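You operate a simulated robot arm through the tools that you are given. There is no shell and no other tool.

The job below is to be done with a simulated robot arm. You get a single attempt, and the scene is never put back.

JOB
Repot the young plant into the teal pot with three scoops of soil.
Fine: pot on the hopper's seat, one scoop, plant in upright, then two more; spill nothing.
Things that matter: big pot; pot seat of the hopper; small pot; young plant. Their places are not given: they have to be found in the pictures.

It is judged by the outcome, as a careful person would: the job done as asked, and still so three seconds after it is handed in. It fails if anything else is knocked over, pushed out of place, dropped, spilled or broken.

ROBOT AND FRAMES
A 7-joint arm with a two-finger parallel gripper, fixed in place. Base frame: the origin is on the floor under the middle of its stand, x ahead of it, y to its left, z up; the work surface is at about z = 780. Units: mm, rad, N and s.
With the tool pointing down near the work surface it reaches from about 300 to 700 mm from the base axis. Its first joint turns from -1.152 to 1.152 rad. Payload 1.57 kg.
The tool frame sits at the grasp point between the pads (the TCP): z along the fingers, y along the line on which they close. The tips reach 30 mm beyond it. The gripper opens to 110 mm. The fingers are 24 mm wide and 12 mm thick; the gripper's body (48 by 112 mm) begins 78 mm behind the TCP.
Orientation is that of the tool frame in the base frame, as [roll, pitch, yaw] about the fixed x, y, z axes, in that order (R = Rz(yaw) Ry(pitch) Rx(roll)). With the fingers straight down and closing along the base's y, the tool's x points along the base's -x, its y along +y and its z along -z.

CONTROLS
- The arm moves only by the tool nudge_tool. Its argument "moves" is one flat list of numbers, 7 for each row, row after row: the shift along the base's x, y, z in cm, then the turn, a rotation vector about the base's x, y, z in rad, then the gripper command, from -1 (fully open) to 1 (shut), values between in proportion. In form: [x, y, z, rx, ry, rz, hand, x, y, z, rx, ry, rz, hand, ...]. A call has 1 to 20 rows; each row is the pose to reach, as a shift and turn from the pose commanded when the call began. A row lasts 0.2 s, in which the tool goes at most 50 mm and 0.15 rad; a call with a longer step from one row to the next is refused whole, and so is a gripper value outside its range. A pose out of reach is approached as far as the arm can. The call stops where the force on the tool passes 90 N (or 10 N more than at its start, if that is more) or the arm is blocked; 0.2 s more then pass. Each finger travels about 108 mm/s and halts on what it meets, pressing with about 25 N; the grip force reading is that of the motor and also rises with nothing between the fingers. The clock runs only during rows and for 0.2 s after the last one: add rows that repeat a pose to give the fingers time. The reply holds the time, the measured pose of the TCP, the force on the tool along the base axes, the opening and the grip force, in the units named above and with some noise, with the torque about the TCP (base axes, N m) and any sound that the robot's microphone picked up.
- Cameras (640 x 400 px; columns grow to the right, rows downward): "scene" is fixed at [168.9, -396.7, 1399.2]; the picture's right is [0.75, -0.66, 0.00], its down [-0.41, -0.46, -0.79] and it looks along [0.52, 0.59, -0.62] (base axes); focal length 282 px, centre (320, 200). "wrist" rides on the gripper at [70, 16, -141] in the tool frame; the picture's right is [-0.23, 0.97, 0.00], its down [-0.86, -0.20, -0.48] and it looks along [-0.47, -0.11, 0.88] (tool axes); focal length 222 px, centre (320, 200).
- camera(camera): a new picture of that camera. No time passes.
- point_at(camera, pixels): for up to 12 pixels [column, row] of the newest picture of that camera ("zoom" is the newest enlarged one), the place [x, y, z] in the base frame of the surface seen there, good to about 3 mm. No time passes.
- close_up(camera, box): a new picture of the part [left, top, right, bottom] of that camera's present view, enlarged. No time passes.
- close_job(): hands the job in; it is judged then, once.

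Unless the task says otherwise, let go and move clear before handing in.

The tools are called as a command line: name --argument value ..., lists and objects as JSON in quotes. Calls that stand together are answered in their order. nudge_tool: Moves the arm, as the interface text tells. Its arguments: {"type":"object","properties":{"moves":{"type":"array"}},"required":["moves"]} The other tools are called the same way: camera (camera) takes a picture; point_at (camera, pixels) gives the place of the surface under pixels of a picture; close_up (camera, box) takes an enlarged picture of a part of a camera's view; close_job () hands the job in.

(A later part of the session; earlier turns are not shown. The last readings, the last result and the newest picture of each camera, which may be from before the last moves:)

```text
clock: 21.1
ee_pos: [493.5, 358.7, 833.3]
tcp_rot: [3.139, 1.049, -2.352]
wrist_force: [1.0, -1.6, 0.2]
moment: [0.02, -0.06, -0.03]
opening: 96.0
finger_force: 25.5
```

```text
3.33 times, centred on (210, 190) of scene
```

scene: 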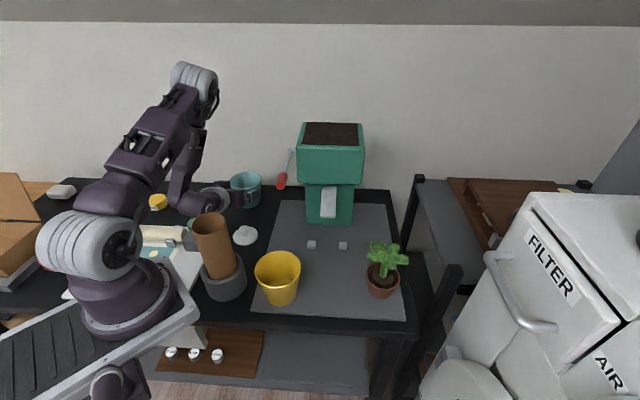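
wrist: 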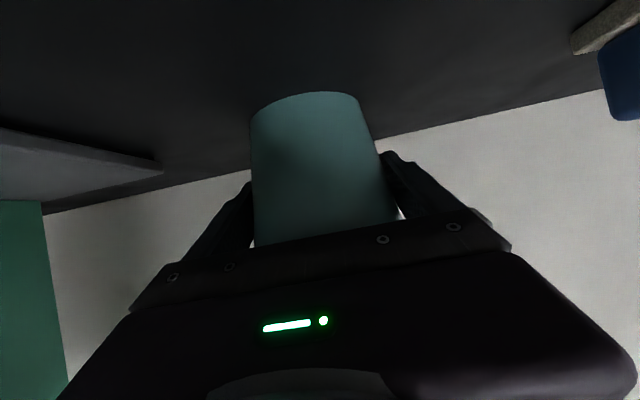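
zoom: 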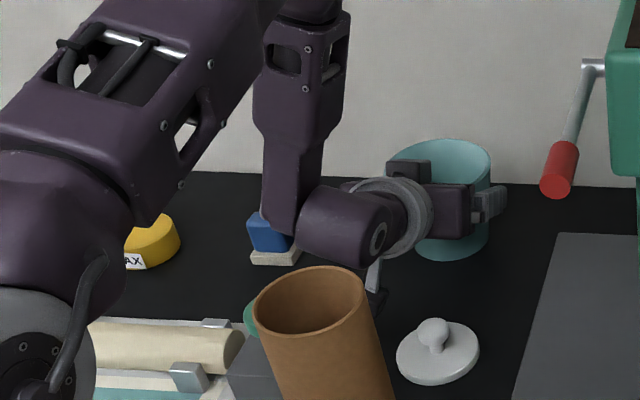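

Gripped at 96 mm opening, no slip visible. A small test lift of 15 mm next.

nudge_tool --moves '[0, 0, 0.4, 0, 0, 0, 1, 0, 0, 0.8, 0, 0, 0, 1, 0, 0, 1.5, 0, 0, 0, 1, 0, 0, 1.5, 0, 0, 0, 1, 0, 0, 1.5, 0, 0, 0, 1]'

camera --camera "wrist"

close_up --camera "scene" --box '[140, 130, 280, 250]'

```text
clock: 22.3
ee_pos: [492.6, 357.6, 848.6]
tcp_rot: [3.14, 1.049, -2.352]
wrist_force: [0.7, 0.3, -3.0]
moment: [0.01, -0.01, -0.03]
opening: 96.3
finger_force: 24.9
```

```text
taken
```

wrist: 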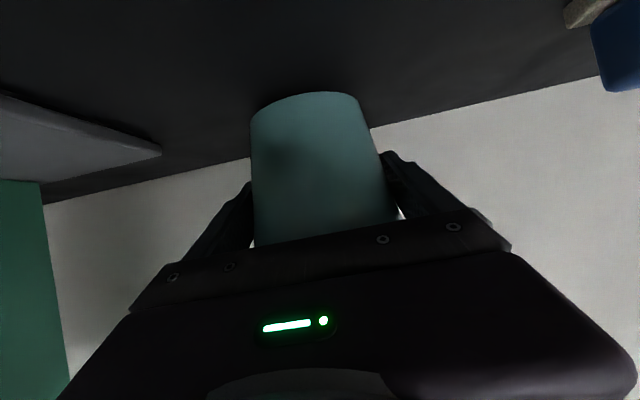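

```text
3.33 times, centred on (210, 190) of scene
```

zoom: 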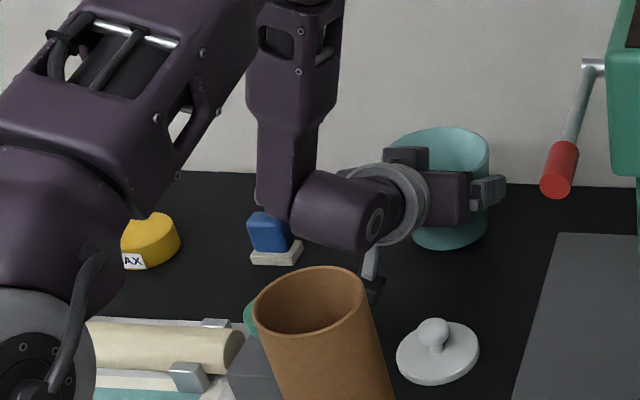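

The pot came up with the gripper (3 N load, opening steady at 96 mm), so this grip holds. I'll raise it, easing the tilt as I go up so the arm stays within reach.

nudge_tool --moves '[0, 0, 2, 0, 0, 0, 1, 0, 0, 5, 0, 0, 0, 1, 0, 0, 8, 0, 0, 0, 1, 0, 0, 11, 0, 0, 0, 1, 0, 0, 14, -0.03, 0.03, 0, 1, 0, 0, 17, -0.06, 0.06, 0, 1, 0, 0, 20, -0.09, 0.09, 0, 1, 0, 0, 23, -0.12, 0.12, 0, 1, 0, 0, 26, -0.15, 0.15, 0, 1, 0, 0, 26, -0.15, 0.15, 0, 1]'

camera --camera "scene"

camera --camera "wrist"

```text
clock: 24.5
ee_pos: [491.9, 357.0, 1108.3]
tcp_rot: [3.139, 0.838, -2.355]
wrist_force: [0.0, 0.3, -3.2]
moment: [0.02, 0.03, -0.02]
opening: 96.2
finger_force: 24.7
```

```text
taken
```

scene: 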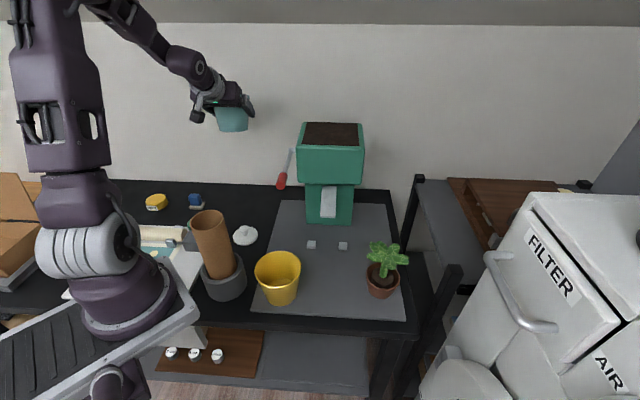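

```text
taken
```

wrist: 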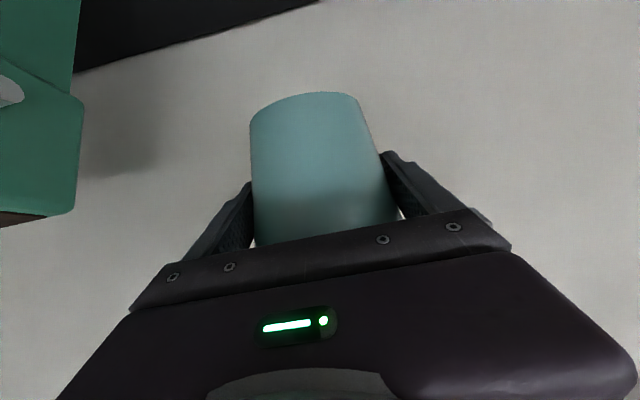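

The pot rides steadily at z=1108. Next I swing it toward the front of the hopper, keeping it above the lever (top 1034).

nudge_tool --moves '[-0.5, -3.7, 0, -0.02, 0.02, 0, 1, -1.0, -7.4, 0.2, -0.04, 0.04, 0, 1, -1.6, -11.1, 0.5, -0.055, 0.055, 0, 1, -2.2, -14.7, 0.7, -0.07, 0.07, 0, 1, -2.2, -14.7, 0.7, -0.07, 0.07, 0, 1]'

camera --camera "scene"

```text
clock: 25.7
ee_pos: [471.4, 212.5, 1112.4]
tcp_rot: [3.141, 0.739, -2.35]
wrist_force: [-0.4, 0.0, -2.8]
moment: [-0.01, 0.02, -0.01]
opening: 96.4
finger_force: 25.0
```

```text
taken
```

scene: 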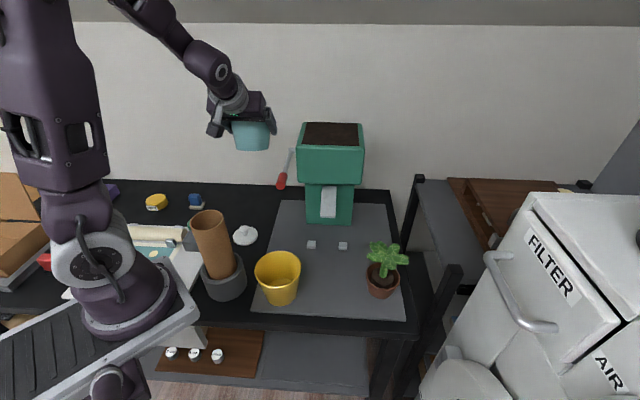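

Still steady. Continue over the lever knob to about (455,66,1120).

nudge_tool --moves '[-0.4, -3.7, 0.3, 0, 0, 0, 1, -0.8, -7.4, 0.6, 0, 0, 0, 1, -1.2, -11.0, 0.8, 0, 0, 0, 1, -1.6, -14.6, 0.8, 0, 0, 0, 1, -1.6, -14.6, 0.8, 0, 0, 0, 1]'

camera --camera "scene"

```text
clock: 26.9
ee_pos: [454.0, 63.6, 1120.5]
tcp_rot: [3.14, 0.74, -2.353]
wrist_force: [0.8, 0.0, -3.1]
moment: [-0.03, -0.03, -0.01]
opening: 96.2
finger_force: 24.7
```

```text
taken
```

scene: 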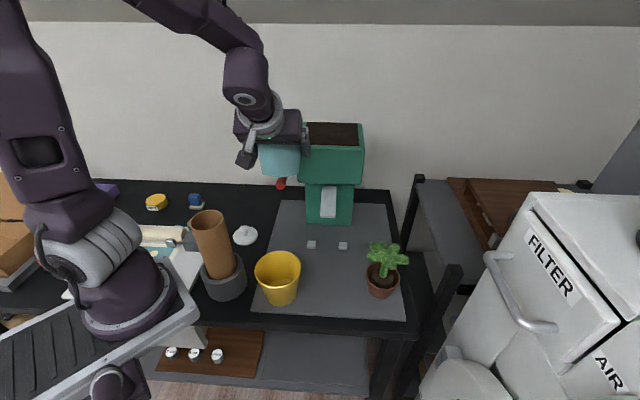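

Now past the lever. Moving to in front of the seat, still high, and turning the tool 7° so the hand will clear the yellow pot and the plant.

nudge_tool --moves '[1.3, -3.7, 0, 0, 0, 0.04, 1, 2.6, -7.4, 0, 0, 0, 0.08, 1, 3.95, -11.15, 0, 0, 0, 0.122, 1, 3.95, -11.15, -2, 0, 0, 0.122, 1, 3.95, -11.15, -2, 0, 0, 0.122, 1]'

camera --camera "scene"

camera --camera "wrist"

```text
clock: 28.1
ee_pos: [494.6, -47.5, 1102.6]
tcp_rot: [3.139, 0.739, -2.232]
wrist_force: [0.0, -0.3, -2.8]
moment: [0.04, 0.0, 0.0]
opening: 96.1
finger_force: 24.7
```

```text
taken
```

scene: 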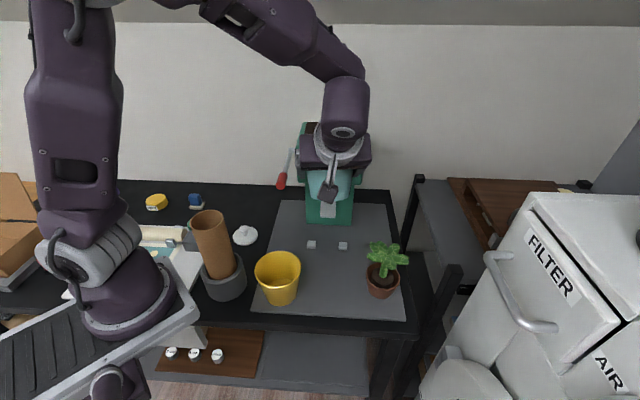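

```text
taken
```

wrist: 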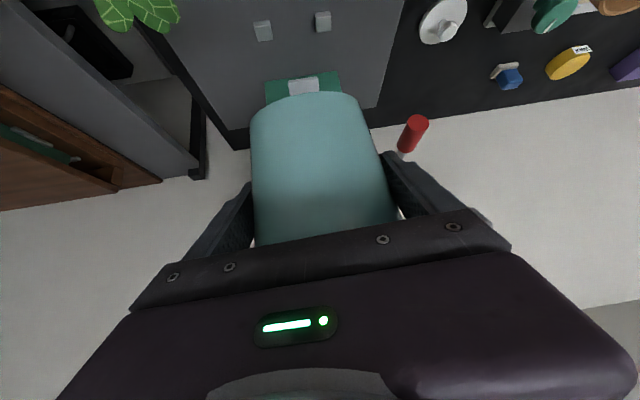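

From here both stops (263,30) and (322,20) and the chute are visible. I'll refine the measurements of the stops, the chute lip, and the yellow pot.

close_up --camera "wrist" --box '[230, 0, 360, 110]'

close_up --camera "scene" --box '[240, 235, 320, 315]'

```text
3.64 times, centred on (295, 55) of wrist
```

zoom: 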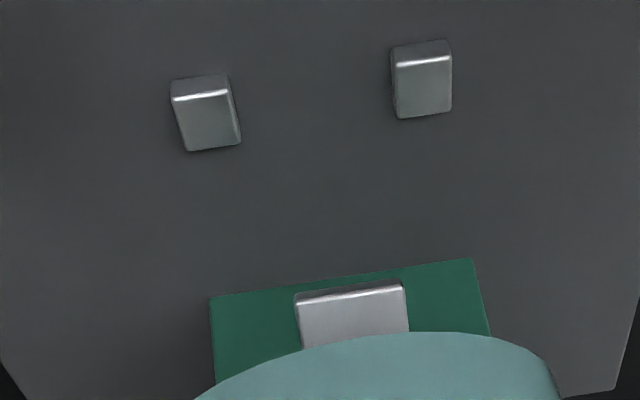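

```text
5.00 times, centred on (280, 275) of scene
```

zoom: 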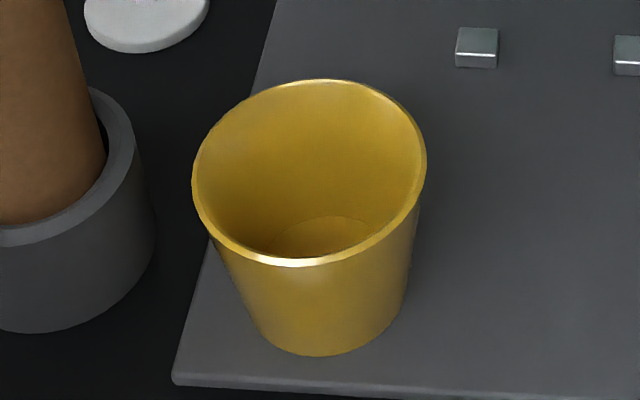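

point_at --camera "zoom" --pixels '[[196, 185], [423, 160], [295, 262], [310, 82], [230, 245], [390, 215], [230, 110], [400, 110], [320, 352], [260, 325], [405, 310], [320, 240]]'

close_up --camera "wrist" --box '[230, 0, 360, 110]'

point_at --camera "zoom" --pixels '[[172, 98], [227, 92], [240, 142], [188, 150], [397, 66], [450, 58], [452, 108], [398, 117], [300, 305], [402, 287], [350, 310], [320, 130]]'

```text
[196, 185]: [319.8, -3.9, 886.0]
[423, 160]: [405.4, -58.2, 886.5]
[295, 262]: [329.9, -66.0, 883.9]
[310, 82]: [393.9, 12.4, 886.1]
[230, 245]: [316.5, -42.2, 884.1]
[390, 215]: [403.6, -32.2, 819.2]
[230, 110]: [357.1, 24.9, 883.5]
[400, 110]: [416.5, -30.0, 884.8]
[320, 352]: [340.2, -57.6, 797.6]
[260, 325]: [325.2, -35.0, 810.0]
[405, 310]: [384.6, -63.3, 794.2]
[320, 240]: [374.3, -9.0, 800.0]
```

```text
3.64 times, centred on (295, 55) of wrist
```

zoom: 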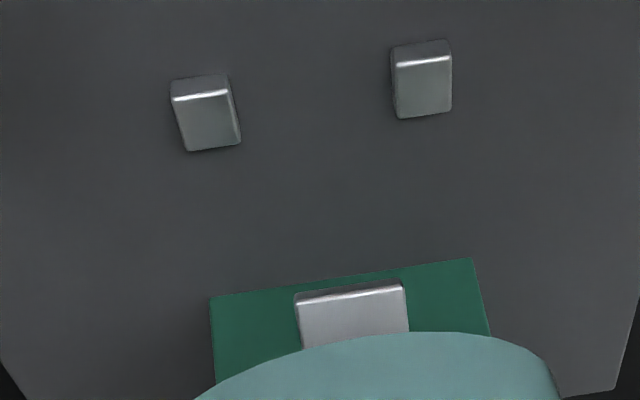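

```text
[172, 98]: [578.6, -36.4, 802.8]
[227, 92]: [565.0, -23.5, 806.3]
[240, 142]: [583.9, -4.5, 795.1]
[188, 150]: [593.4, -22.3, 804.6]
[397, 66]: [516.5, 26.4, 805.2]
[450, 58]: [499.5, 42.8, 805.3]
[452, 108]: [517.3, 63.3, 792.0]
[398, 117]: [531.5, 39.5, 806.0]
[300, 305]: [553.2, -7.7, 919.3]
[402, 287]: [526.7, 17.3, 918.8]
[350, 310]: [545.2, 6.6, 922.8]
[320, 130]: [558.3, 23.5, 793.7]
```

The seat centre comes out at about (526,-14) and the yellow pot at (364,-29) with radius 51. I'll descend in front of the chute while restoring the pot's upright attitude.

nudge_tool --moves '[0, 0, -3, 0.04, -0.0315, 0, 1, 0, 0, -7, 0.08, -0.063, 0, 1, 0, 0, -11, 0.12, -0.0945, 0, 1, 0, 0, -15, 0.16, -0.126, 0, 1, 0, 0, -18, 0.2, -0.1575, 0, 1, 0, 0, -20, 0.244, -0.191, 0, 1, 0, 0, -20, 0.244, -0.191, 0, 1]'

camera --camera "scene"

camera --camera "wrist"

```text
clock: 29.7
ee_pos: [492.3, -48.1, 903.3]
tcp_rot: [3.14, 1.049, -2.229]
wrist_force: [0.6, -1.1, -2.6]
moment: [-0.02, 0.02, 0.01]
opening: 96.3
finger_force: 25.3
```

```text
taken
```

scene: 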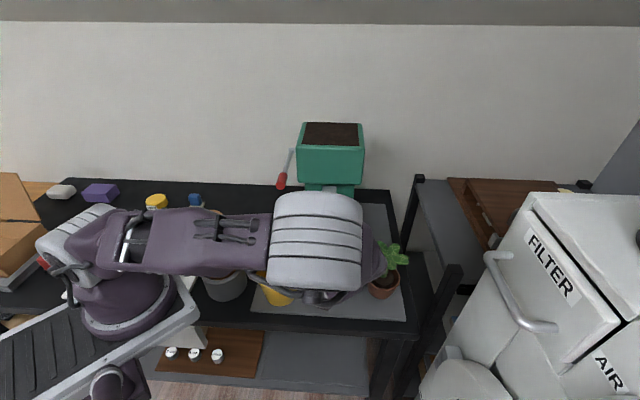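

```text
taken
```

wrist: 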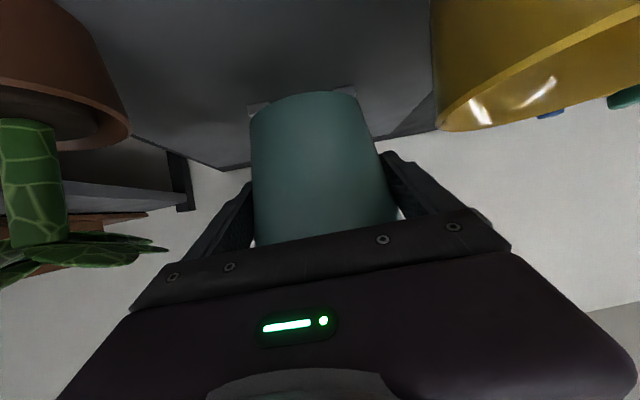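

The pot is at z≈903 in front of the chute and the arm's elbow swung out to the right. I'll check how high the elbow and links are above the yellow pot and plant.

point_at --camera "scene" --pixels '[[318, 240], [318, 285], [370, 265], [355, 290], [330, 298], [280, 270], [230, 265], [180, 235], [374, 275], [300, 292]]'

close_up --camera "scene" --box '[230, 180, 420, 310]'

```text
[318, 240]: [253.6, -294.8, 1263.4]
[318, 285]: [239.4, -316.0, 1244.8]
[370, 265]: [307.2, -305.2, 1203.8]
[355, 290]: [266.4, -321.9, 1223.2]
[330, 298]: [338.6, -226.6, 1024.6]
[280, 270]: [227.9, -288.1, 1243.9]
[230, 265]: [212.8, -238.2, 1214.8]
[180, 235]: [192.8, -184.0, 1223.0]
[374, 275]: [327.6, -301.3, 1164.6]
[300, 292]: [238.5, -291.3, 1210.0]
```

```text
3.08 times, centred on (325, 245) of scene
```

zoom: 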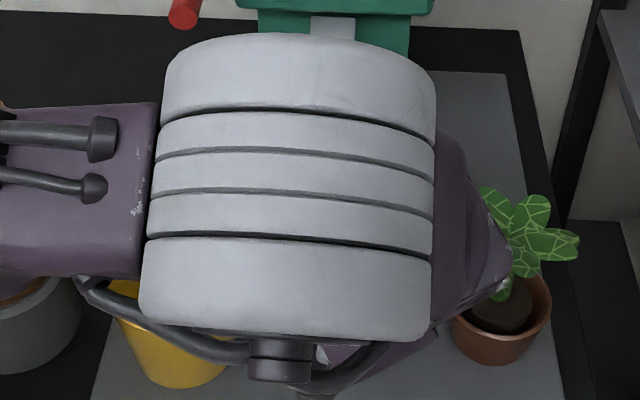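

The elbow is at z≈1200, well clear. I'll lower the pot to just above the plate (base about 5 mm over it), still in front of the stops.

nudge_tool --moves '[0, 0, -2, 0, 0, 0, 1, 0, 0, -3.5, 0, 0, 0, 1, 0, 0, -4.6, 0, 0, 0, 1, 0, 0, -5.0, 0, 0, 0, 1, 0, 0, -5.0, 0, 0, 0, 1]'

camera --camera "wrist"

camera --camera "scene"

```text
clock: 30.9
ee_pos: [493.9, -46.8, 852.7]
tcp_rot: [-3.141, 1.047, -2.228]
wrist_force: [-0.4, 0.0, -2.0]
moment: [0.02, 0.03, -0.01]
opening: 96.4
finger_force: 25.1
```

```text
taken
```

wrist: 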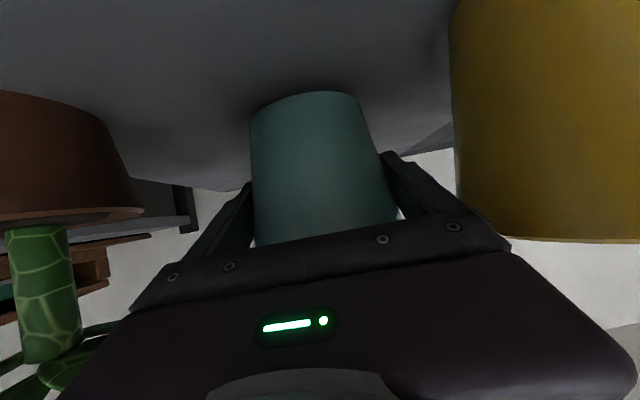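

```text
taken
```

scene: 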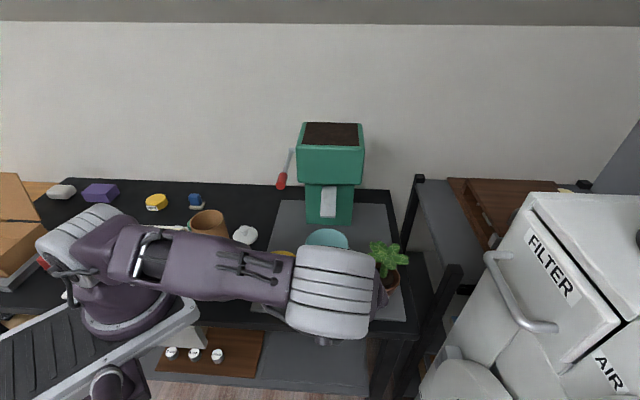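

Pot is about 5 mm above the plate, clear of plant and yellow pot. I check the rim's actual position relative to the seat from the scene camera.

close_up --camera "scene" --box '[280, 180, 380, 260]'

point_at --camera "zoom" --pixels '[[132, 292], [338, 290], [235, 246], [170, 262], [300, 260], [200, 250], [270, 250], [235, 252], [310, 200], [310, 210], [150, 275], [325, 275]]'

```text
5.00 times, centred on (330, 220) of scene
```

zoom: 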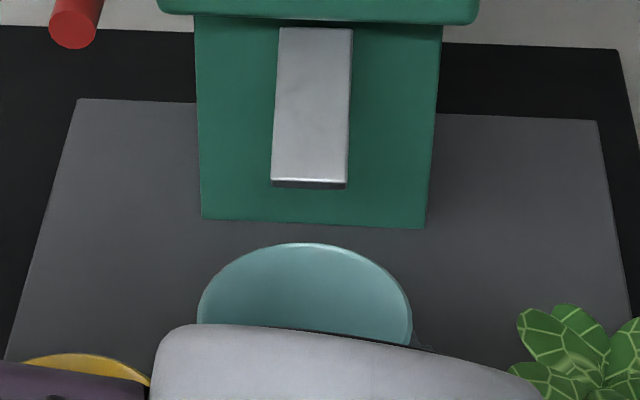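

```text
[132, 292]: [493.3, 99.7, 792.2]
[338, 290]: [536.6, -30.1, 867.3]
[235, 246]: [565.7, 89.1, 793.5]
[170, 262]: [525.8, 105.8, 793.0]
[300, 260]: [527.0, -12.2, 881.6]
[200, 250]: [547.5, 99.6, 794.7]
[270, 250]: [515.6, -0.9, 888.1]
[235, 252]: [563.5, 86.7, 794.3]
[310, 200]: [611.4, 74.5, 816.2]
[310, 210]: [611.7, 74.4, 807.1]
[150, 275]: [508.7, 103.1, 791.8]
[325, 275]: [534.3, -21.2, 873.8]
```

point_at --camera "zoom" --pixels '[[200, 305], [212, 285], [235, 266], [265, 251], [308, 245], [345, 250], [375, 268], [398, 292], [409, 320], [300, 300], [410, 338], [308, 186]]'

```text
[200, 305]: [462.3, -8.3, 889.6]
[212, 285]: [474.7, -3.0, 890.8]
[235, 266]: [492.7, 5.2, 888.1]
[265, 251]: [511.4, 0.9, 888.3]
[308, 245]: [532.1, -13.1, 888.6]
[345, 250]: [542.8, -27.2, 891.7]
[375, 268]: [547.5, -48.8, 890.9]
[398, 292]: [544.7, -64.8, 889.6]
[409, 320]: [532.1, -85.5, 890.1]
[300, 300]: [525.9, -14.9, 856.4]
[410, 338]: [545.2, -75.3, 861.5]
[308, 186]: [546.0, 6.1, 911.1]
```

The rim is level at z≈890 (base about 3 mm above the plate), axis at about (496.5,-46.5). I'll slide it back under the chute to just short of the stops.

nudge_tool --moves '[0.8, 0.85, 0, 0, 0, 0, 1, 1.6, 1.75, 0, 0, 0, 0, 1, 2.3, 2.5, 0, 0, 0, 0, 1, 2.75, 3.05, 0, 0, 0, 0, 1, 2.75, 3.05, 0, 0, 0, 0, 1]'

close_up --camera "scene" --box '[280, 180, 380, 260]'

```text
clock: 32.1
ee_pos: [520.8, -15.5, 852.6]
tcp_rot: [3.142, 1.047, -2.229]
wrist_force: [-0.4, -1.0, -4.1]
moment: [-0.1, 0.02, -0.03]
opening: 96.4
finger_force: 24.6
```

```text
5.00 times, centred on (330, 220) of scene
```

zoom: 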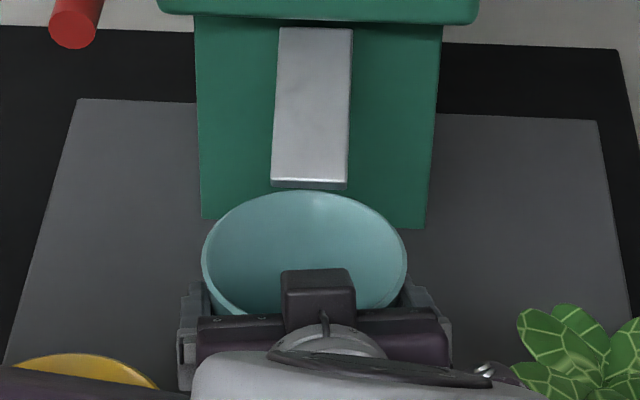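

point_at --camera "zoom" --pixels '[[203, 255], [215, 228], [240, 208], [270, 196], [310, 191], [345, 197], [375, 212], [398, 237], [406, 262], [308, 182], [275, 185], [345, 187]]'

```text
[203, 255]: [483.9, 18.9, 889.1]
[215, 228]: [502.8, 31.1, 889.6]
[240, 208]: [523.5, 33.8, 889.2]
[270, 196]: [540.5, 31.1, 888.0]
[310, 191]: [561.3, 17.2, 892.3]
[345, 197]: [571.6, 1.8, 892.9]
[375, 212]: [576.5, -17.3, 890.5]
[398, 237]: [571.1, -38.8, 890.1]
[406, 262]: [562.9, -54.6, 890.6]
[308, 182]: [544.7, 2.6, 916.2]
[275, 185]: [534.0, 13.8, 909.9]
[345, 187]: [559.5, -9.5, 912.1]
```

The pot's axis is now about (523.5,-16.5), some 3 mm short of the stops. I'll nudge it back in small steps and watch the force for contact.

nudge_tool --moves '[0.07, 0.07, 0, 0, 0, 0, 1, 0.14, 0.14, 0, 0, 0, 0, 1, 0.21, 0.21, 0, 0, 0, 0, 1, 0.21, 0.21, 0, 0, 0, 0, 1]'

```text
clock: 33.1
ee_pos: [522.4, -14.8, 853.2]
tcp_rot: [-3.141, 1.048, -2.229]
wrist_force: [-5.8, -8.5, 2.2]
moment: [-0.32, 0.22, -0.03]
opening: 95.9
finger_force: 25.1
```

Contact with the stops: about 10 N pushing back along the approach. I'll ease off 1 mm and lower until the base rests on the plate.

nudge_tool --moves '[-0.08, -0.08, 0, 0, 0, 0, 1, -0.08, -0.08, -0.15, 0, 0, 0, 1, -0.08, -0.08, -0.3, 0, 0, 0, 1, -0.08, -0.08, -0.4, 0, 0, 0, 1]'

close_up --camera "scene" --box '[280, 180, 380, 260]'

camera --camera "wrist"

```text
clock: 34.1
ee_pos: [523.0, -15.3, 848.3]
tcp_rot: [3.141, 1.05, -2.229]
wrist_force: [0.4, -0.4, -3.0]
moment: [0.03, 0.0, 0.02]
opening: 96.1
finger_force: 25.0
```

```text
5.00 times, centred on (330, 220) of scene
```

zoom: 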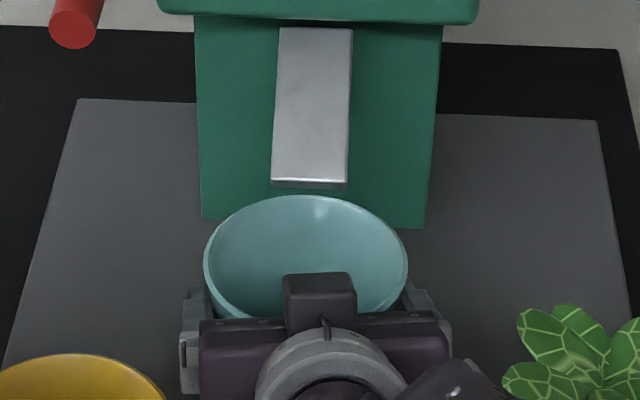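

```text
taken
```

wrist: 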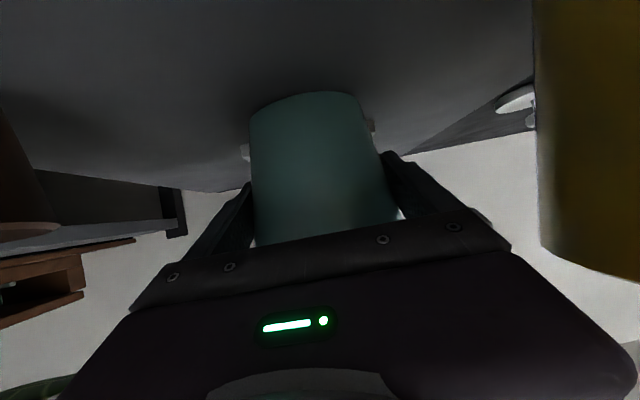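

Still carrying the pot's weight (−3 N), so it isn't down yet. Lowering 1 mm at a time.

nudge_tool --moves '[0, 0, -0.1, 0, 0, 0, 1, 0, 0, -0.2, 0, 0, 0, 1, 0, 0, -0.2, 0, 0, 0, 1]'

```text
clock: 34.9
ee_pos: [522.2, -14.9, 845.8]
tcp_rot: [-3.141, 1.048, -2.227]
wrist_force: [-2.2, -3.0, 10.7]
moment: [0.24, -0.15, 0.0]
opening: 96.1
finger_force: 25.4
```

The base now rests on the plate (10 N upward). I'll relax by 1 mm and open the fingers.

nudge_tool --moves '[0, 0, 0.1, 0, 0, 0, 1, 0, 0, 0.1, 0, 0, 0, -0.7, 0, 0, 0.1, 0, 0, 0, -0.8, 0, 0, 0.1, 0, 0, 0, -0.9, 0, 0, 0.1, 0, 0, 0, -1, 0, 0, 0.1, 0, 0, 0, -1]'

close_up --camera "scene" --box '[280, 180, 380, 260]'

camera --camera "wrist"

```text
clock: 36.3
ee_pos: [522.0, -14.6, 846.6]
tcp_rot: [-3.141, 1.05, -2.228]
wrist_force: [0.9, 0.0, -0.7]
moment: [0.04, 0.01, 0.0]
opening: 110.0
finger_force: 0.1
```

```text
5.00 times, centred on (330, 220) of scene
```

zoom: 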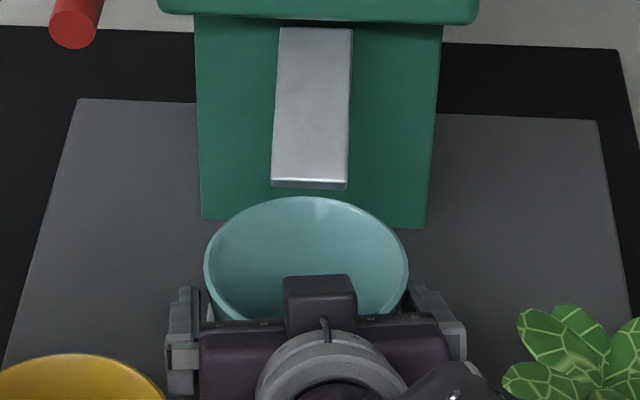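

```text
taken
```

wrist: 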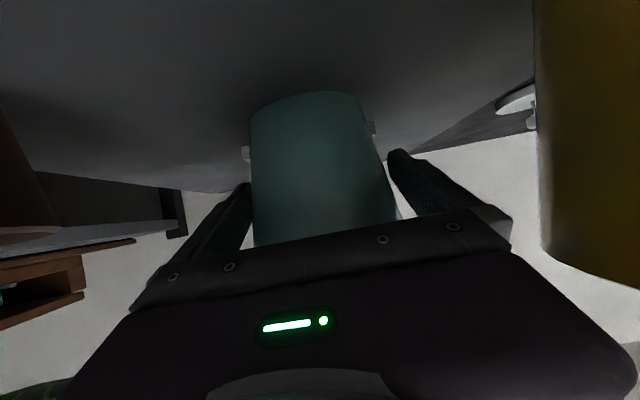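

Released cleanly. Now I back straight out along the tool axis and rise.

nudge_tool --moves '[-0.8, -1.03, 0.75, 0, 0, 0, -1, -2.1, -2.75, 2.0, 0, 0, 0, -1, -4.2, -5.5, 4.0, 0, 0, 0, -1, -6.4, -8.2, 6.0, 0, 0, 0, -1, -6.9, -8.9, 9.5, 0, 0, 0, -1, -6.9, -8.9, 14, 0, 0, 0, -1, -6.9, -8.9, 14, 0, 0, 0, -1]'

camera --camera "scene"

camera --camera "wrist"

```text
clock: 37.9
ee_pos: [453.4, -103.9, 986.4]
tcp_rot: [3.14, 1.048, -2.23]
wrist_force: [-0.2, -0.6, -0.3]
moment: [-0.01, 0.0, 0.0]
opening: 110.0
finger_force: 0.0
```

```text
taken
```

scene: 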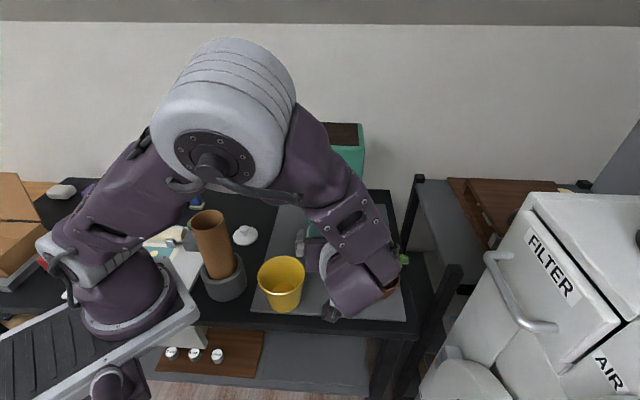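

```text
taken
```

wrist: 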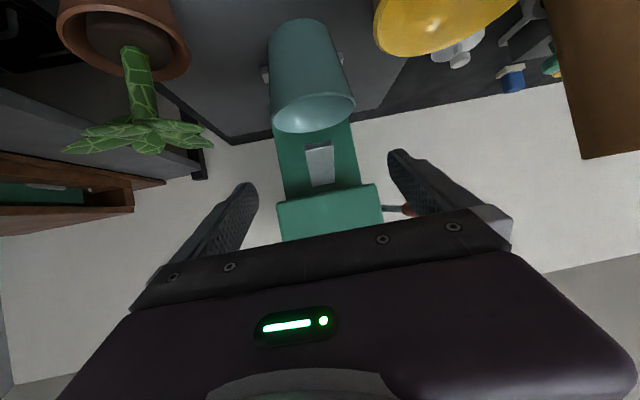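

The teal pot stands on the seat under the chute (wrist picture at (312,75)). Next I straighten the tool to point down and move up above the lever knob.

nudge_tool --moves '[0, 0, 1.5, -0.1036, 0.0801, 0, -1, 0, 0, 3.0, -0.2072, 0.1602, 0, -1, 0, 0, 4.6, -0.3108, 0.2403, 0, -1, 0, 0, 6.2, -0.4144, 0.3204, 0, -1, 0.2, 1.5, 7.8, -0.518, 0.4005, 0, -0.8, 0.4, 4.0, 9.4, -0.6216, 0.4806, 0, -0.5, 0.7, 7.0, 11, -0.7252, 0.5607, 0, -0.2, 1.0, 10.0, 12.4, -0.829, 0.641, 0, 0, 1.0, 10.0, 12.4, -0.829, 0.641, 0, 0]'

camera --camera "scene"

camera --camera "wrist"

```text
clock: 39.9
ee_pos: [464.1, -2.2, 1112.0]
tcp_rot: [3.14, 0.001, -2.23]
wrist_force: [-0.1, 0.4, -0.6]
moment: [0.02, 0.01, 0.01]
opening: 55.1
finger_force: 0.1
```

```text
taken
```

scene: 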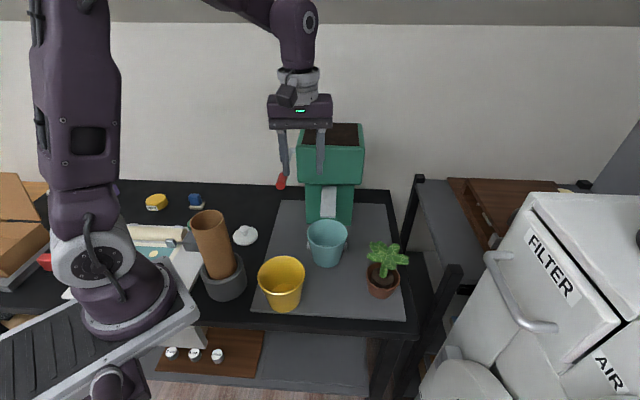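

```text
taken
```

wrist: 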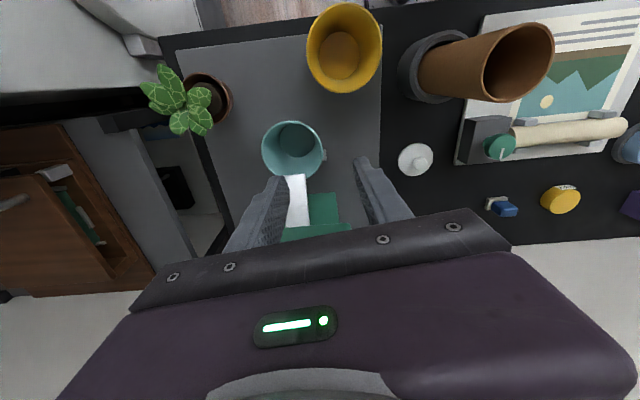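

All objects stand where they should and the teal pot sits at the chute. A zoom to check its seating, and I move above the lever.

close_up --camera "scene" --box '[280, 180, 380, 280]'

point_at --camera "zoom" --pixels '[[142, 185], [310, 185], [225, 158], [225, 225], [160, 210], [290, 210], [165, 165], [290, 165], [230, 348], [190, 330], [265, 335], [225, 290]]'

nudge_tool --moves '[0.05, 2.7, 0, 0, 0, -0.042, 0, 0.1, 5.4, 0, 0, 0, -0.084, 0, 0.2, 8.0, 0, 0, 0, -0.126, 0, 0.2, 8.0, 0, 0, 0, -0.126, 0]'

camera --camera "wrist"

```text
4.00 times, centred on (330, 230) of scene
```

zoom: 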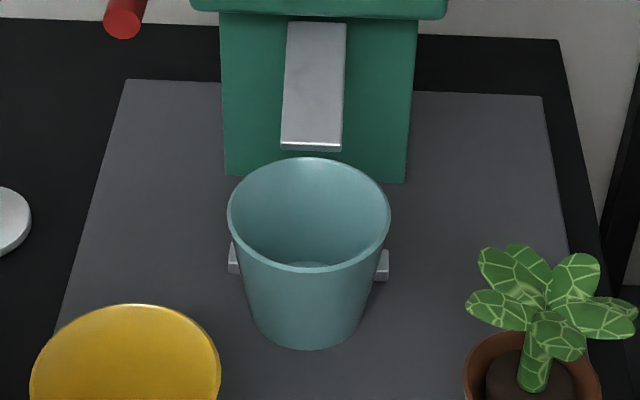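

```text
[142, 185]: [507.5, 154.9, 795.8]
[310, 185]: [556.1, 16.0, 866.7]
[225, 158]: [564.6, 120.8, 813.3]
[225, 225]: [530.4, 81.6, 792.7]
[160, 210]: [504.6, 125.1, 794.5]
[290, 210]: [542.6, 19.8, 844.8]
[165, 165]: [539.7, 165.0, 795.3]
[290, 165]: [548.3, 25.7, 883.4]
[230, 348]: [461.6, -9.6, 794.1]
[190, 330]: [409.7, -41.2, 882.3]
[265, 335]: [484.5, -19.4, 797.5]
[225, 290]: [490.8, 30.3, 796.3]
```

```text
clock: 40.9
ee_pos: [465.1, 77.1, 1114.6]
tcp_rot: [3.14, 0.0, -2.358]
wrist_force: [-0.2, 0.2, -0.6]
moment: [0.01, 0.02, 0.0]
opening: 55.2
finger_force: 0.1
```

```text
taken
```

wrist: 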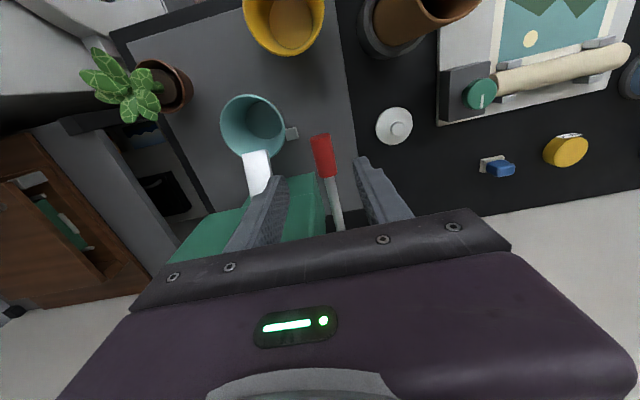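

The pot is squarely seated between/against the stops. The red knob (325,155) lies between the fingers; I'll measure its exact axis from here.

close_up --camera "wrist" --box '[280, 120, 380, 240]'

point_at --camera "zoom" --pixels '[[285, 60], [290, 100], [300, 140], [308, 170], [320, 190], [325, 220], [332, 260], [335, 300], [270, 80], [315, 80], [340, 340], [330, 240]]'

```text
3.33 times, centred on (330, 180) of wrist
```

zoom: 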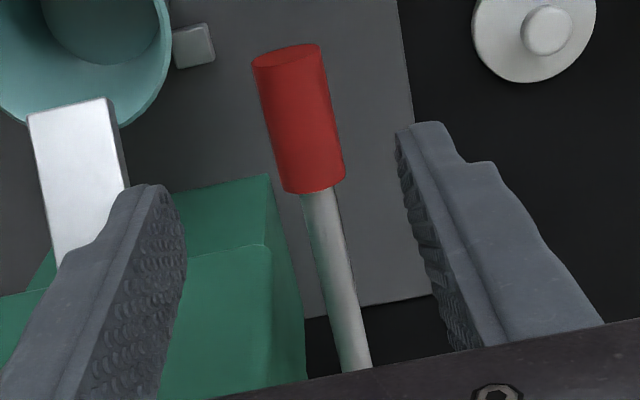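

```text
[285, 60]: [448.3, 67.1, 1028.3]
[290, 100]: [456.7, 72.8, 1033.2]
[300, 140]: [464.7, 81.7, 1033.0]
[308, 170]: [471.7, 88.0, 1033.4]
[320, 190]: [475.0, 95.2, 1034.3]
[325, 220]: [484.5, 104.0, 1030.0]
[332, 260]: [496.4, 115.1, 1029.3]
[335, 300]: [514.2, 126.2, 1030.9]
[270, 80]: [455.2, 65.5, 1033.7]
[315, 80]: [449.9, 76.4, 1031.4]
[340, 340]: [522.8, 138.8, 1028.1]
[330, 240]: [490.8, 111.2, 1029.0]
```

The knob's axis runs at about (463,80,1022) mid-length, with the pivot some 146 mm behind it. I'll lower the open fingers around it and close.

nudge_tool --moves '[-0.19, 0.28, 0, 0, 0, 0, 0.1, -0.19, 0.28, -4, 0, 0, 0, 0.1, -0.19, 0.28, -7, 0, 0, 0, 0.1, -0.19, 0.28, -9.2, 0, 0, 0, 0.1, -0.19, 0.28, -9.2, 0, 0, 0, 0.1]'

camera --camera "wrist"

close_up --camera "scene" --box '[230, 80, 380, 220]'

```text
clock: 42.1
ee_pos: [463.4, 77.8, 1018.9]
tcp_rot: [3.139, 0.001, -2.355]
wrist_force: [1.2, -0.8, 0.9]
moment: [0.03, 0.05, 0.0]
opening: 49.6
finger_force: 0.1
```

```text
taken
```

wrist: 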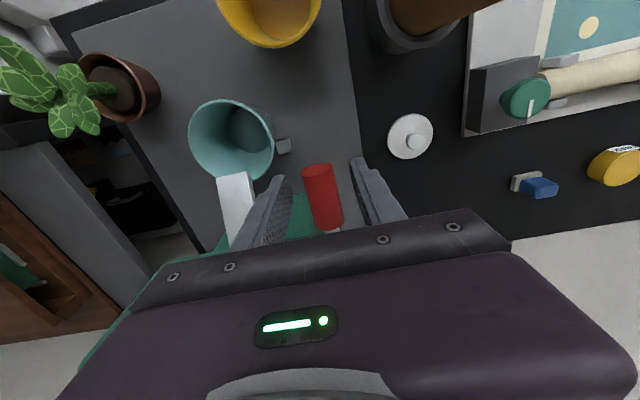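

```text
2.86 times, centred on (305, 150) of scene
```

zoom: 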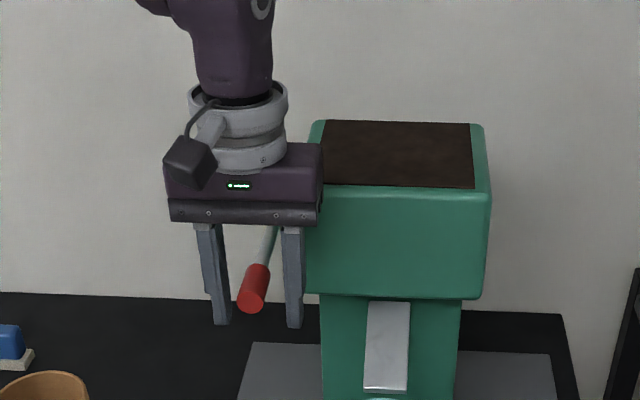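

The knob is between the fingers. Closing on it.

nudge_tool --moves '[0, 0, 0, 0, 0, 0, 0.4, 0, 0, 0, 0, 0, 0, 0.55, 0, 0, 0, 0, 0, 0, 1, 0, 0, 0, 0, 0, 0, 1]'

camera --camera "wrist"

```text
clock: 43.1
ee_pos: [461.2, 79.7, 1019.6]
tcp_rot: [3.137, 0.001, -2.354]
wrist_force: [-18.1, 18.4, -0.2]
moment: [-0.08, 0.0, -0.11]
opening: 21.4
finger_force: 24.6
```

```text
taken
```

wrist: 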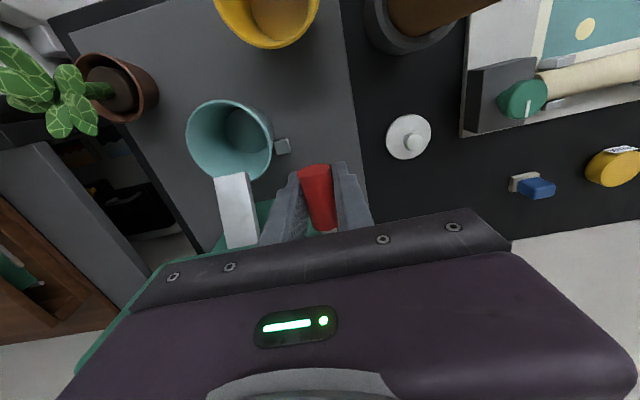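

The knob is gripped (21 mm) with about 26 N of sideways pull because I was 3 mm off; I'll shift the command to null that, then check.

nudge_tool --moves '[-0.1, 0.1, 0, 0, 0, 0, 1, -0.22, 0.22, 0.1, 0, 0, 0, 1, -0.22, 0.22, 0.15, 0, 0, 0, 1]'

```text
clock: 43.9
ee_pos: [460.8, 78.6, 1020.3]
tcp_rot: [3.141, 0.001, -2.357]
wrist_force: [-2.8, 3.6, 0.9]
moment: [-0.04, 0.0, -0.03]
opening: 21.6
finger_force: 25.3
```

Sideways load is now small. Starting the pull: moving the knob down along its arc by 15° first, turning the tool with it.

nudge_tool --moves '[0.01, 0.01, -0.65, 0.031, -0.031, 0, 1, 0.04, 0.04, -1.29, 0.0617, -0.0617, 0, 1, 0.09, 0.09, -1.93, 0.092, -0.092, 0, 1, 0.16, 0.16, -2.58, 0.1234, -0.1234, 0, 1, 0.25, 0.25, -3.2, 0.154, -0.154, 0, 1, 0.36, 0.36, -3.83, 0.185, -0.185, 0, 1]'

camera --camera "wrist"

camera --camera "scene"

```text
clock: 45.3
ee_pos: [465.7, 85.2, 982.0]
tcp_rot: [-3.141, 0.267, -2.354]
wrist_force: [9.7, -8.3, 0.0]
moment: [-0.49, 0.5, -0.06]
opening: 21.5
finger_force: 25.0
```

```text
taken
```

wrist: 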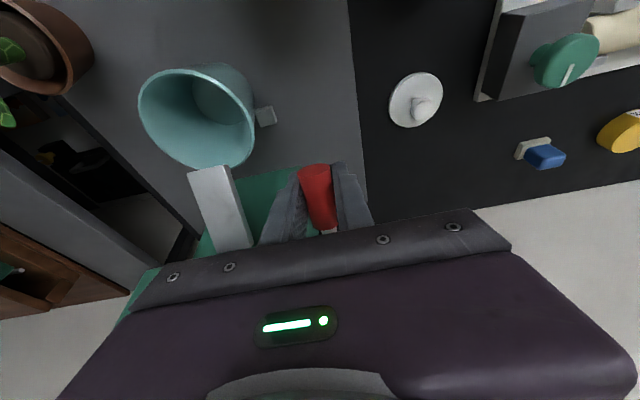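

```text
taken
```

scene: 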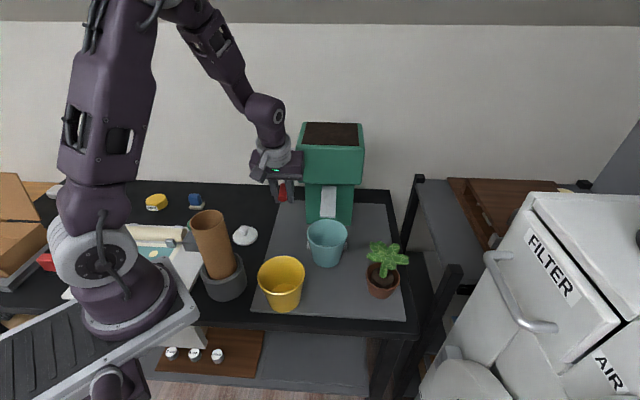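

The lever moves freely, with only a small lateral load. Continuing the pull to 30°.

nudge_tool --moves '[0.2, 0.05, -0.62, 0.031, -0.031, 0, 1, 0.36, 0.2, -1.23, 0.0617, -0.0617, 0, 1, 0.53, 0.37, -1.83, 0.092, -0.092, 0, 1, 0.71, 0.55, -2.42, 0.1234, -0.1234, 0, 1, 0.92, 0.76, -3.0, 0.154, -0.154, 0, 1, 1.13, 0.97, -3.58, 0.185, -0.185, 0, 1]'

camera --camera "wrist"

close_up --camera "scene" --box '[230, 100, 400, 290]'

```text
clock: 46.7
ee_pos: [476.8, 93.9, 946.3]
tcp_rot: [-3.141, 0.526, -2.353]
wrist_force: [-4.2, 0.8, 19.7]
moment: [-0.08, 0.12, -0.07]
opening: 21.7
finger_force: 25.2
```

```text
taken
```

wrist: 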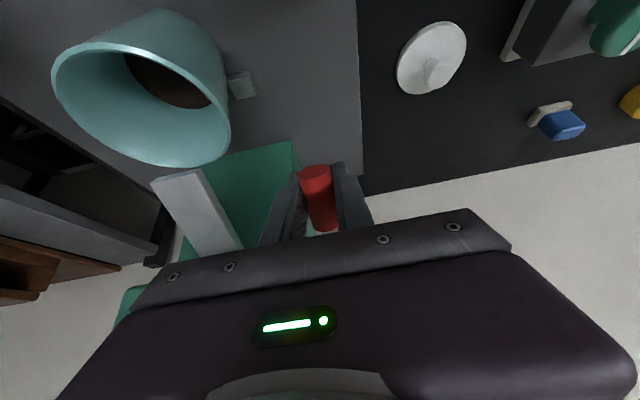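

```text
2.11 times, centred on (315, 195) of scene
```

zoom: 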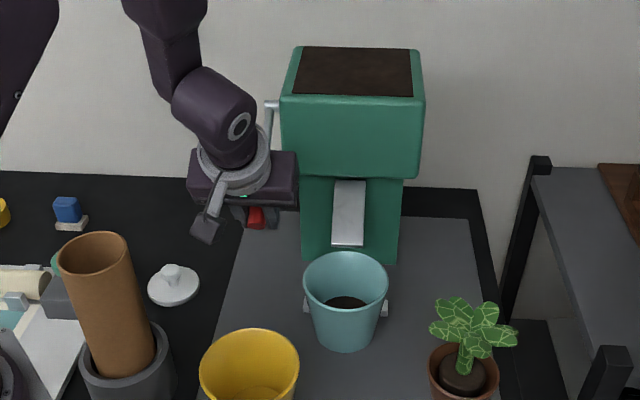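

One scoop of soil dropped into the teal pot (dark disk at its bottom, zoom (347,303)), and the lever met its stop at about 30° (20 N). I'll bring the lever back up along the same arc.

nudge_tool --moves '[-0.21, -0.21, 0.58, -0.031, 0.031, 0, 1, -0.42, -0.42, 1.16, -0.0617, 0.0617, 0, 1, -0.6, -0.6, 1.75, -0.093, 0.093, 0, 1, -0.77, -0.77, 2.35, -0.123, 0.123, 0, 1, -0.93, -0.92, 2.96, -0.154, 0.154, 0, 1, -1.05, -1.05, 3.58, -0.185, 0.185, 0, 1, -1.16, -1.16, 4.21, -0.216, 0.216, 0, 1, -1.25, -1.25, 4.83, -0.247, 0.247, 0, 1, -1.32, -1.32, 5.48, -0.278, 0.278, 0, 1, -1.37, -1.37, 6.12, -0.308, 0.308, 0, 1, -1.4, -1.4, 6.76, -0.339, 0.339, 0, 1, -1.41, -1.41, 7.41, -0.37, 0.37, 0, 1, -1.41, -1.41, 7.41, -0.37, 0.37, 0, 1]'

camera --camera "wrist"

close_up --camera "scene" --box '[230, 100, 400, 290]'

```text
clock: 49.5
ee_pos: [461.4, 79.4, 1021.0]
tcp_rot: [3.137, -0.002, -2.356]
wrist_force: [-1.8, -7.8, 0.3]
moment: [-0.06, 0.03, -0.06]
opening: 21.6
finger_force: 26.0
```

```text
taken
```

wrist: 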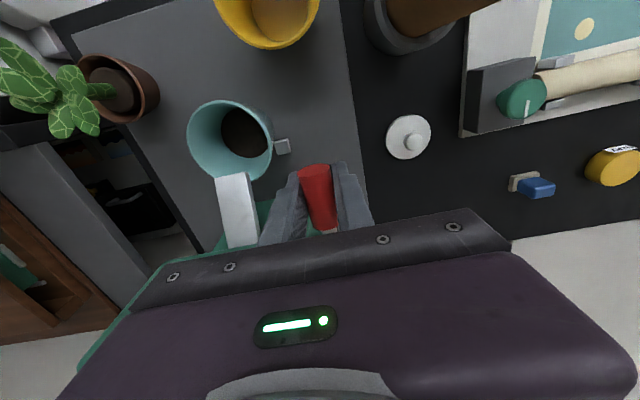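

```text
2.11 times, centred on (315, 195) of scene
```

zoom: 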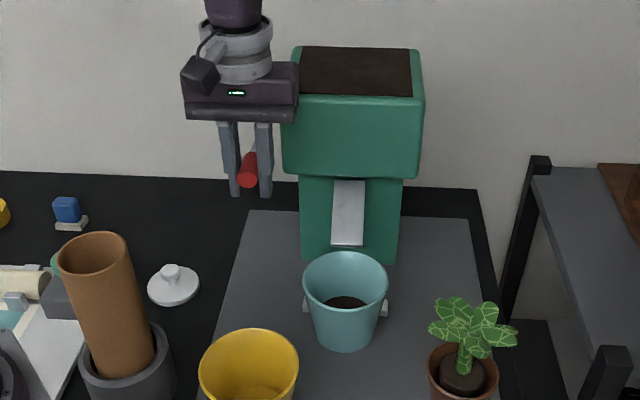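

The lever is back to horizontal with one scoop in the pot. I'll measure the soil level, release the knob and rise.

close_up --camera "scene" --box '[295, 205, 365, 275]'

point_at --camera "zoom" --pixels '[[300, 235], [250, 232], [340, 232], [300, 220], [300, 245], [120, 130], [420, 130], [270, 70], [270, 190], [280, 380]]'

nudge_tool --moves '[0, 0, 0, 0, 0, 0, 0.5, 0, 0, 0, 0, 0, 0, 0.2, 0, 0, 1, 0, 0, 0, 0.2, 0, 0, 4, 0, 0, 0, 0.2, 0, 0, 8, 0, 0, 0, 0.2, 0, 0, 10.5, 0, 0, 0, 0.2]'

camera --camera "wrist"

```text
5.71 times, centred on (330, 240) of scene
```

zoom: 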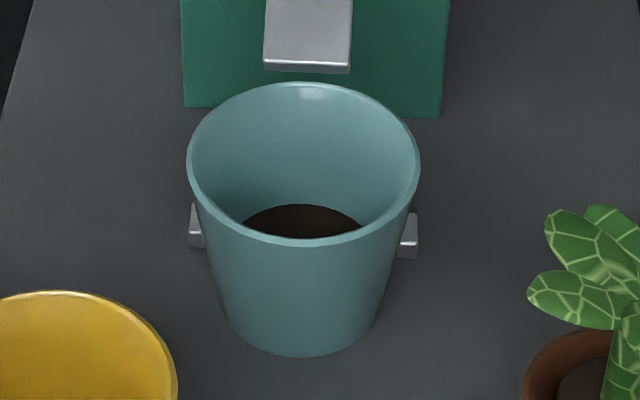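

```text
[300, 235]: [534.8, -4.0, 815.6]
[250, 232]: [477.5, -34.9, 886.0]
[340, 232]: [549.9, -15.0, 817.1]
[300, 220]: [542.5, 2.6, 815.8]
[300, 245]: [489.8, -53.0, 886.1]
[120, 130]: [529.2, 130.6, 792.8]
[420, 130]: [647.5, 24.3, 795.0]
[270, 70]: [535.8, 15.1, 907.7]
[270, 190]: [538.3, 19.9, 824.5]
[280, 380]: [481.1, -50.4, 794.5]
```

```text
clock: 50.9
ee_pos: [462.1, 78.5, 1126.2]
tcp_rot: [3.14, 0.0, -2.354]
wrist_force: [-0.2, 0.2, -0.1]
moment: [-0.01, 0.03, 0.01]
opening: 43.9
finger_force: 0.0
```

```text
taken
```

wrist: 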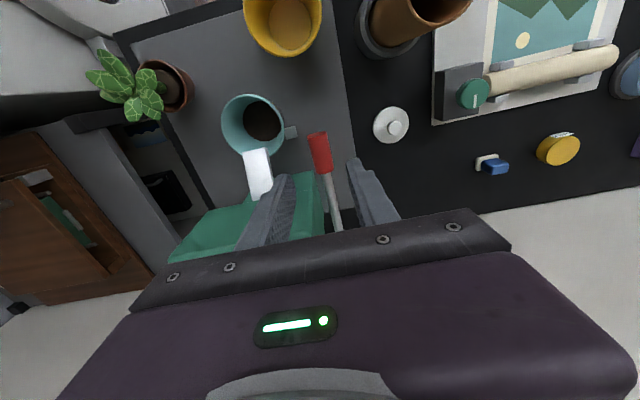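

Soil level is about z=816 (one scoop ≈ 15 mm). Now the plant: I'll look at its leaf arrangement and surroundings.

close_up --camera "wrist" --box '[75, 35, 205, 135]'

camera --camera "scene"

point_at --camera "scene" --pixels '[[515, 310], [530, 195], [440, 360], [430, 330], [460, 270], [490, 260], [400, 345], [420, 260], [450, 350], [495, 235], [415, 180], [440, 395]]'

```text
4.00 times, centred on (140, 85) of wrist
```

zoom: 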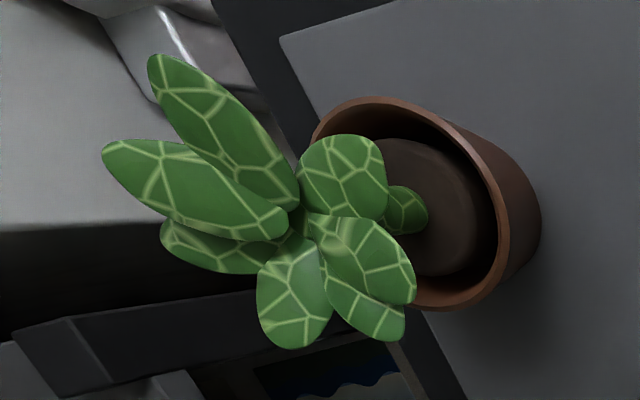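

```text
taken
```

scene: 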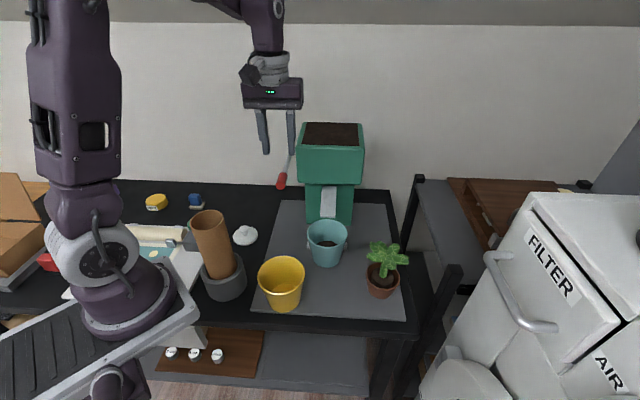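

```text
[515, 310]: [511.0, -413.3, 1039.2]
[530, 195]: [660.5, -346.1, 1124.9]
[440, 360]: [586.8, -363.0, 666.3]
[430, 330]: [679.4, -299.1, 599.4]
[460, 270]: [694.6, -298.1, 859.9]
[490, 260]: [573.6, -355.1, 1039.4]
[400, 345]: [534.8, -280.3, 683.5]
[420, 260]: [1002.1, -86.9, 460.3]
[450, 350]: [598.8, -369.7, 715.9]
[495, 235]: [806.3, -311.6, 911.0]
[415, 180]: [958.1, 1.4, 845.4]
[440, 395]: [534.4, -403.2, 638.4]
```

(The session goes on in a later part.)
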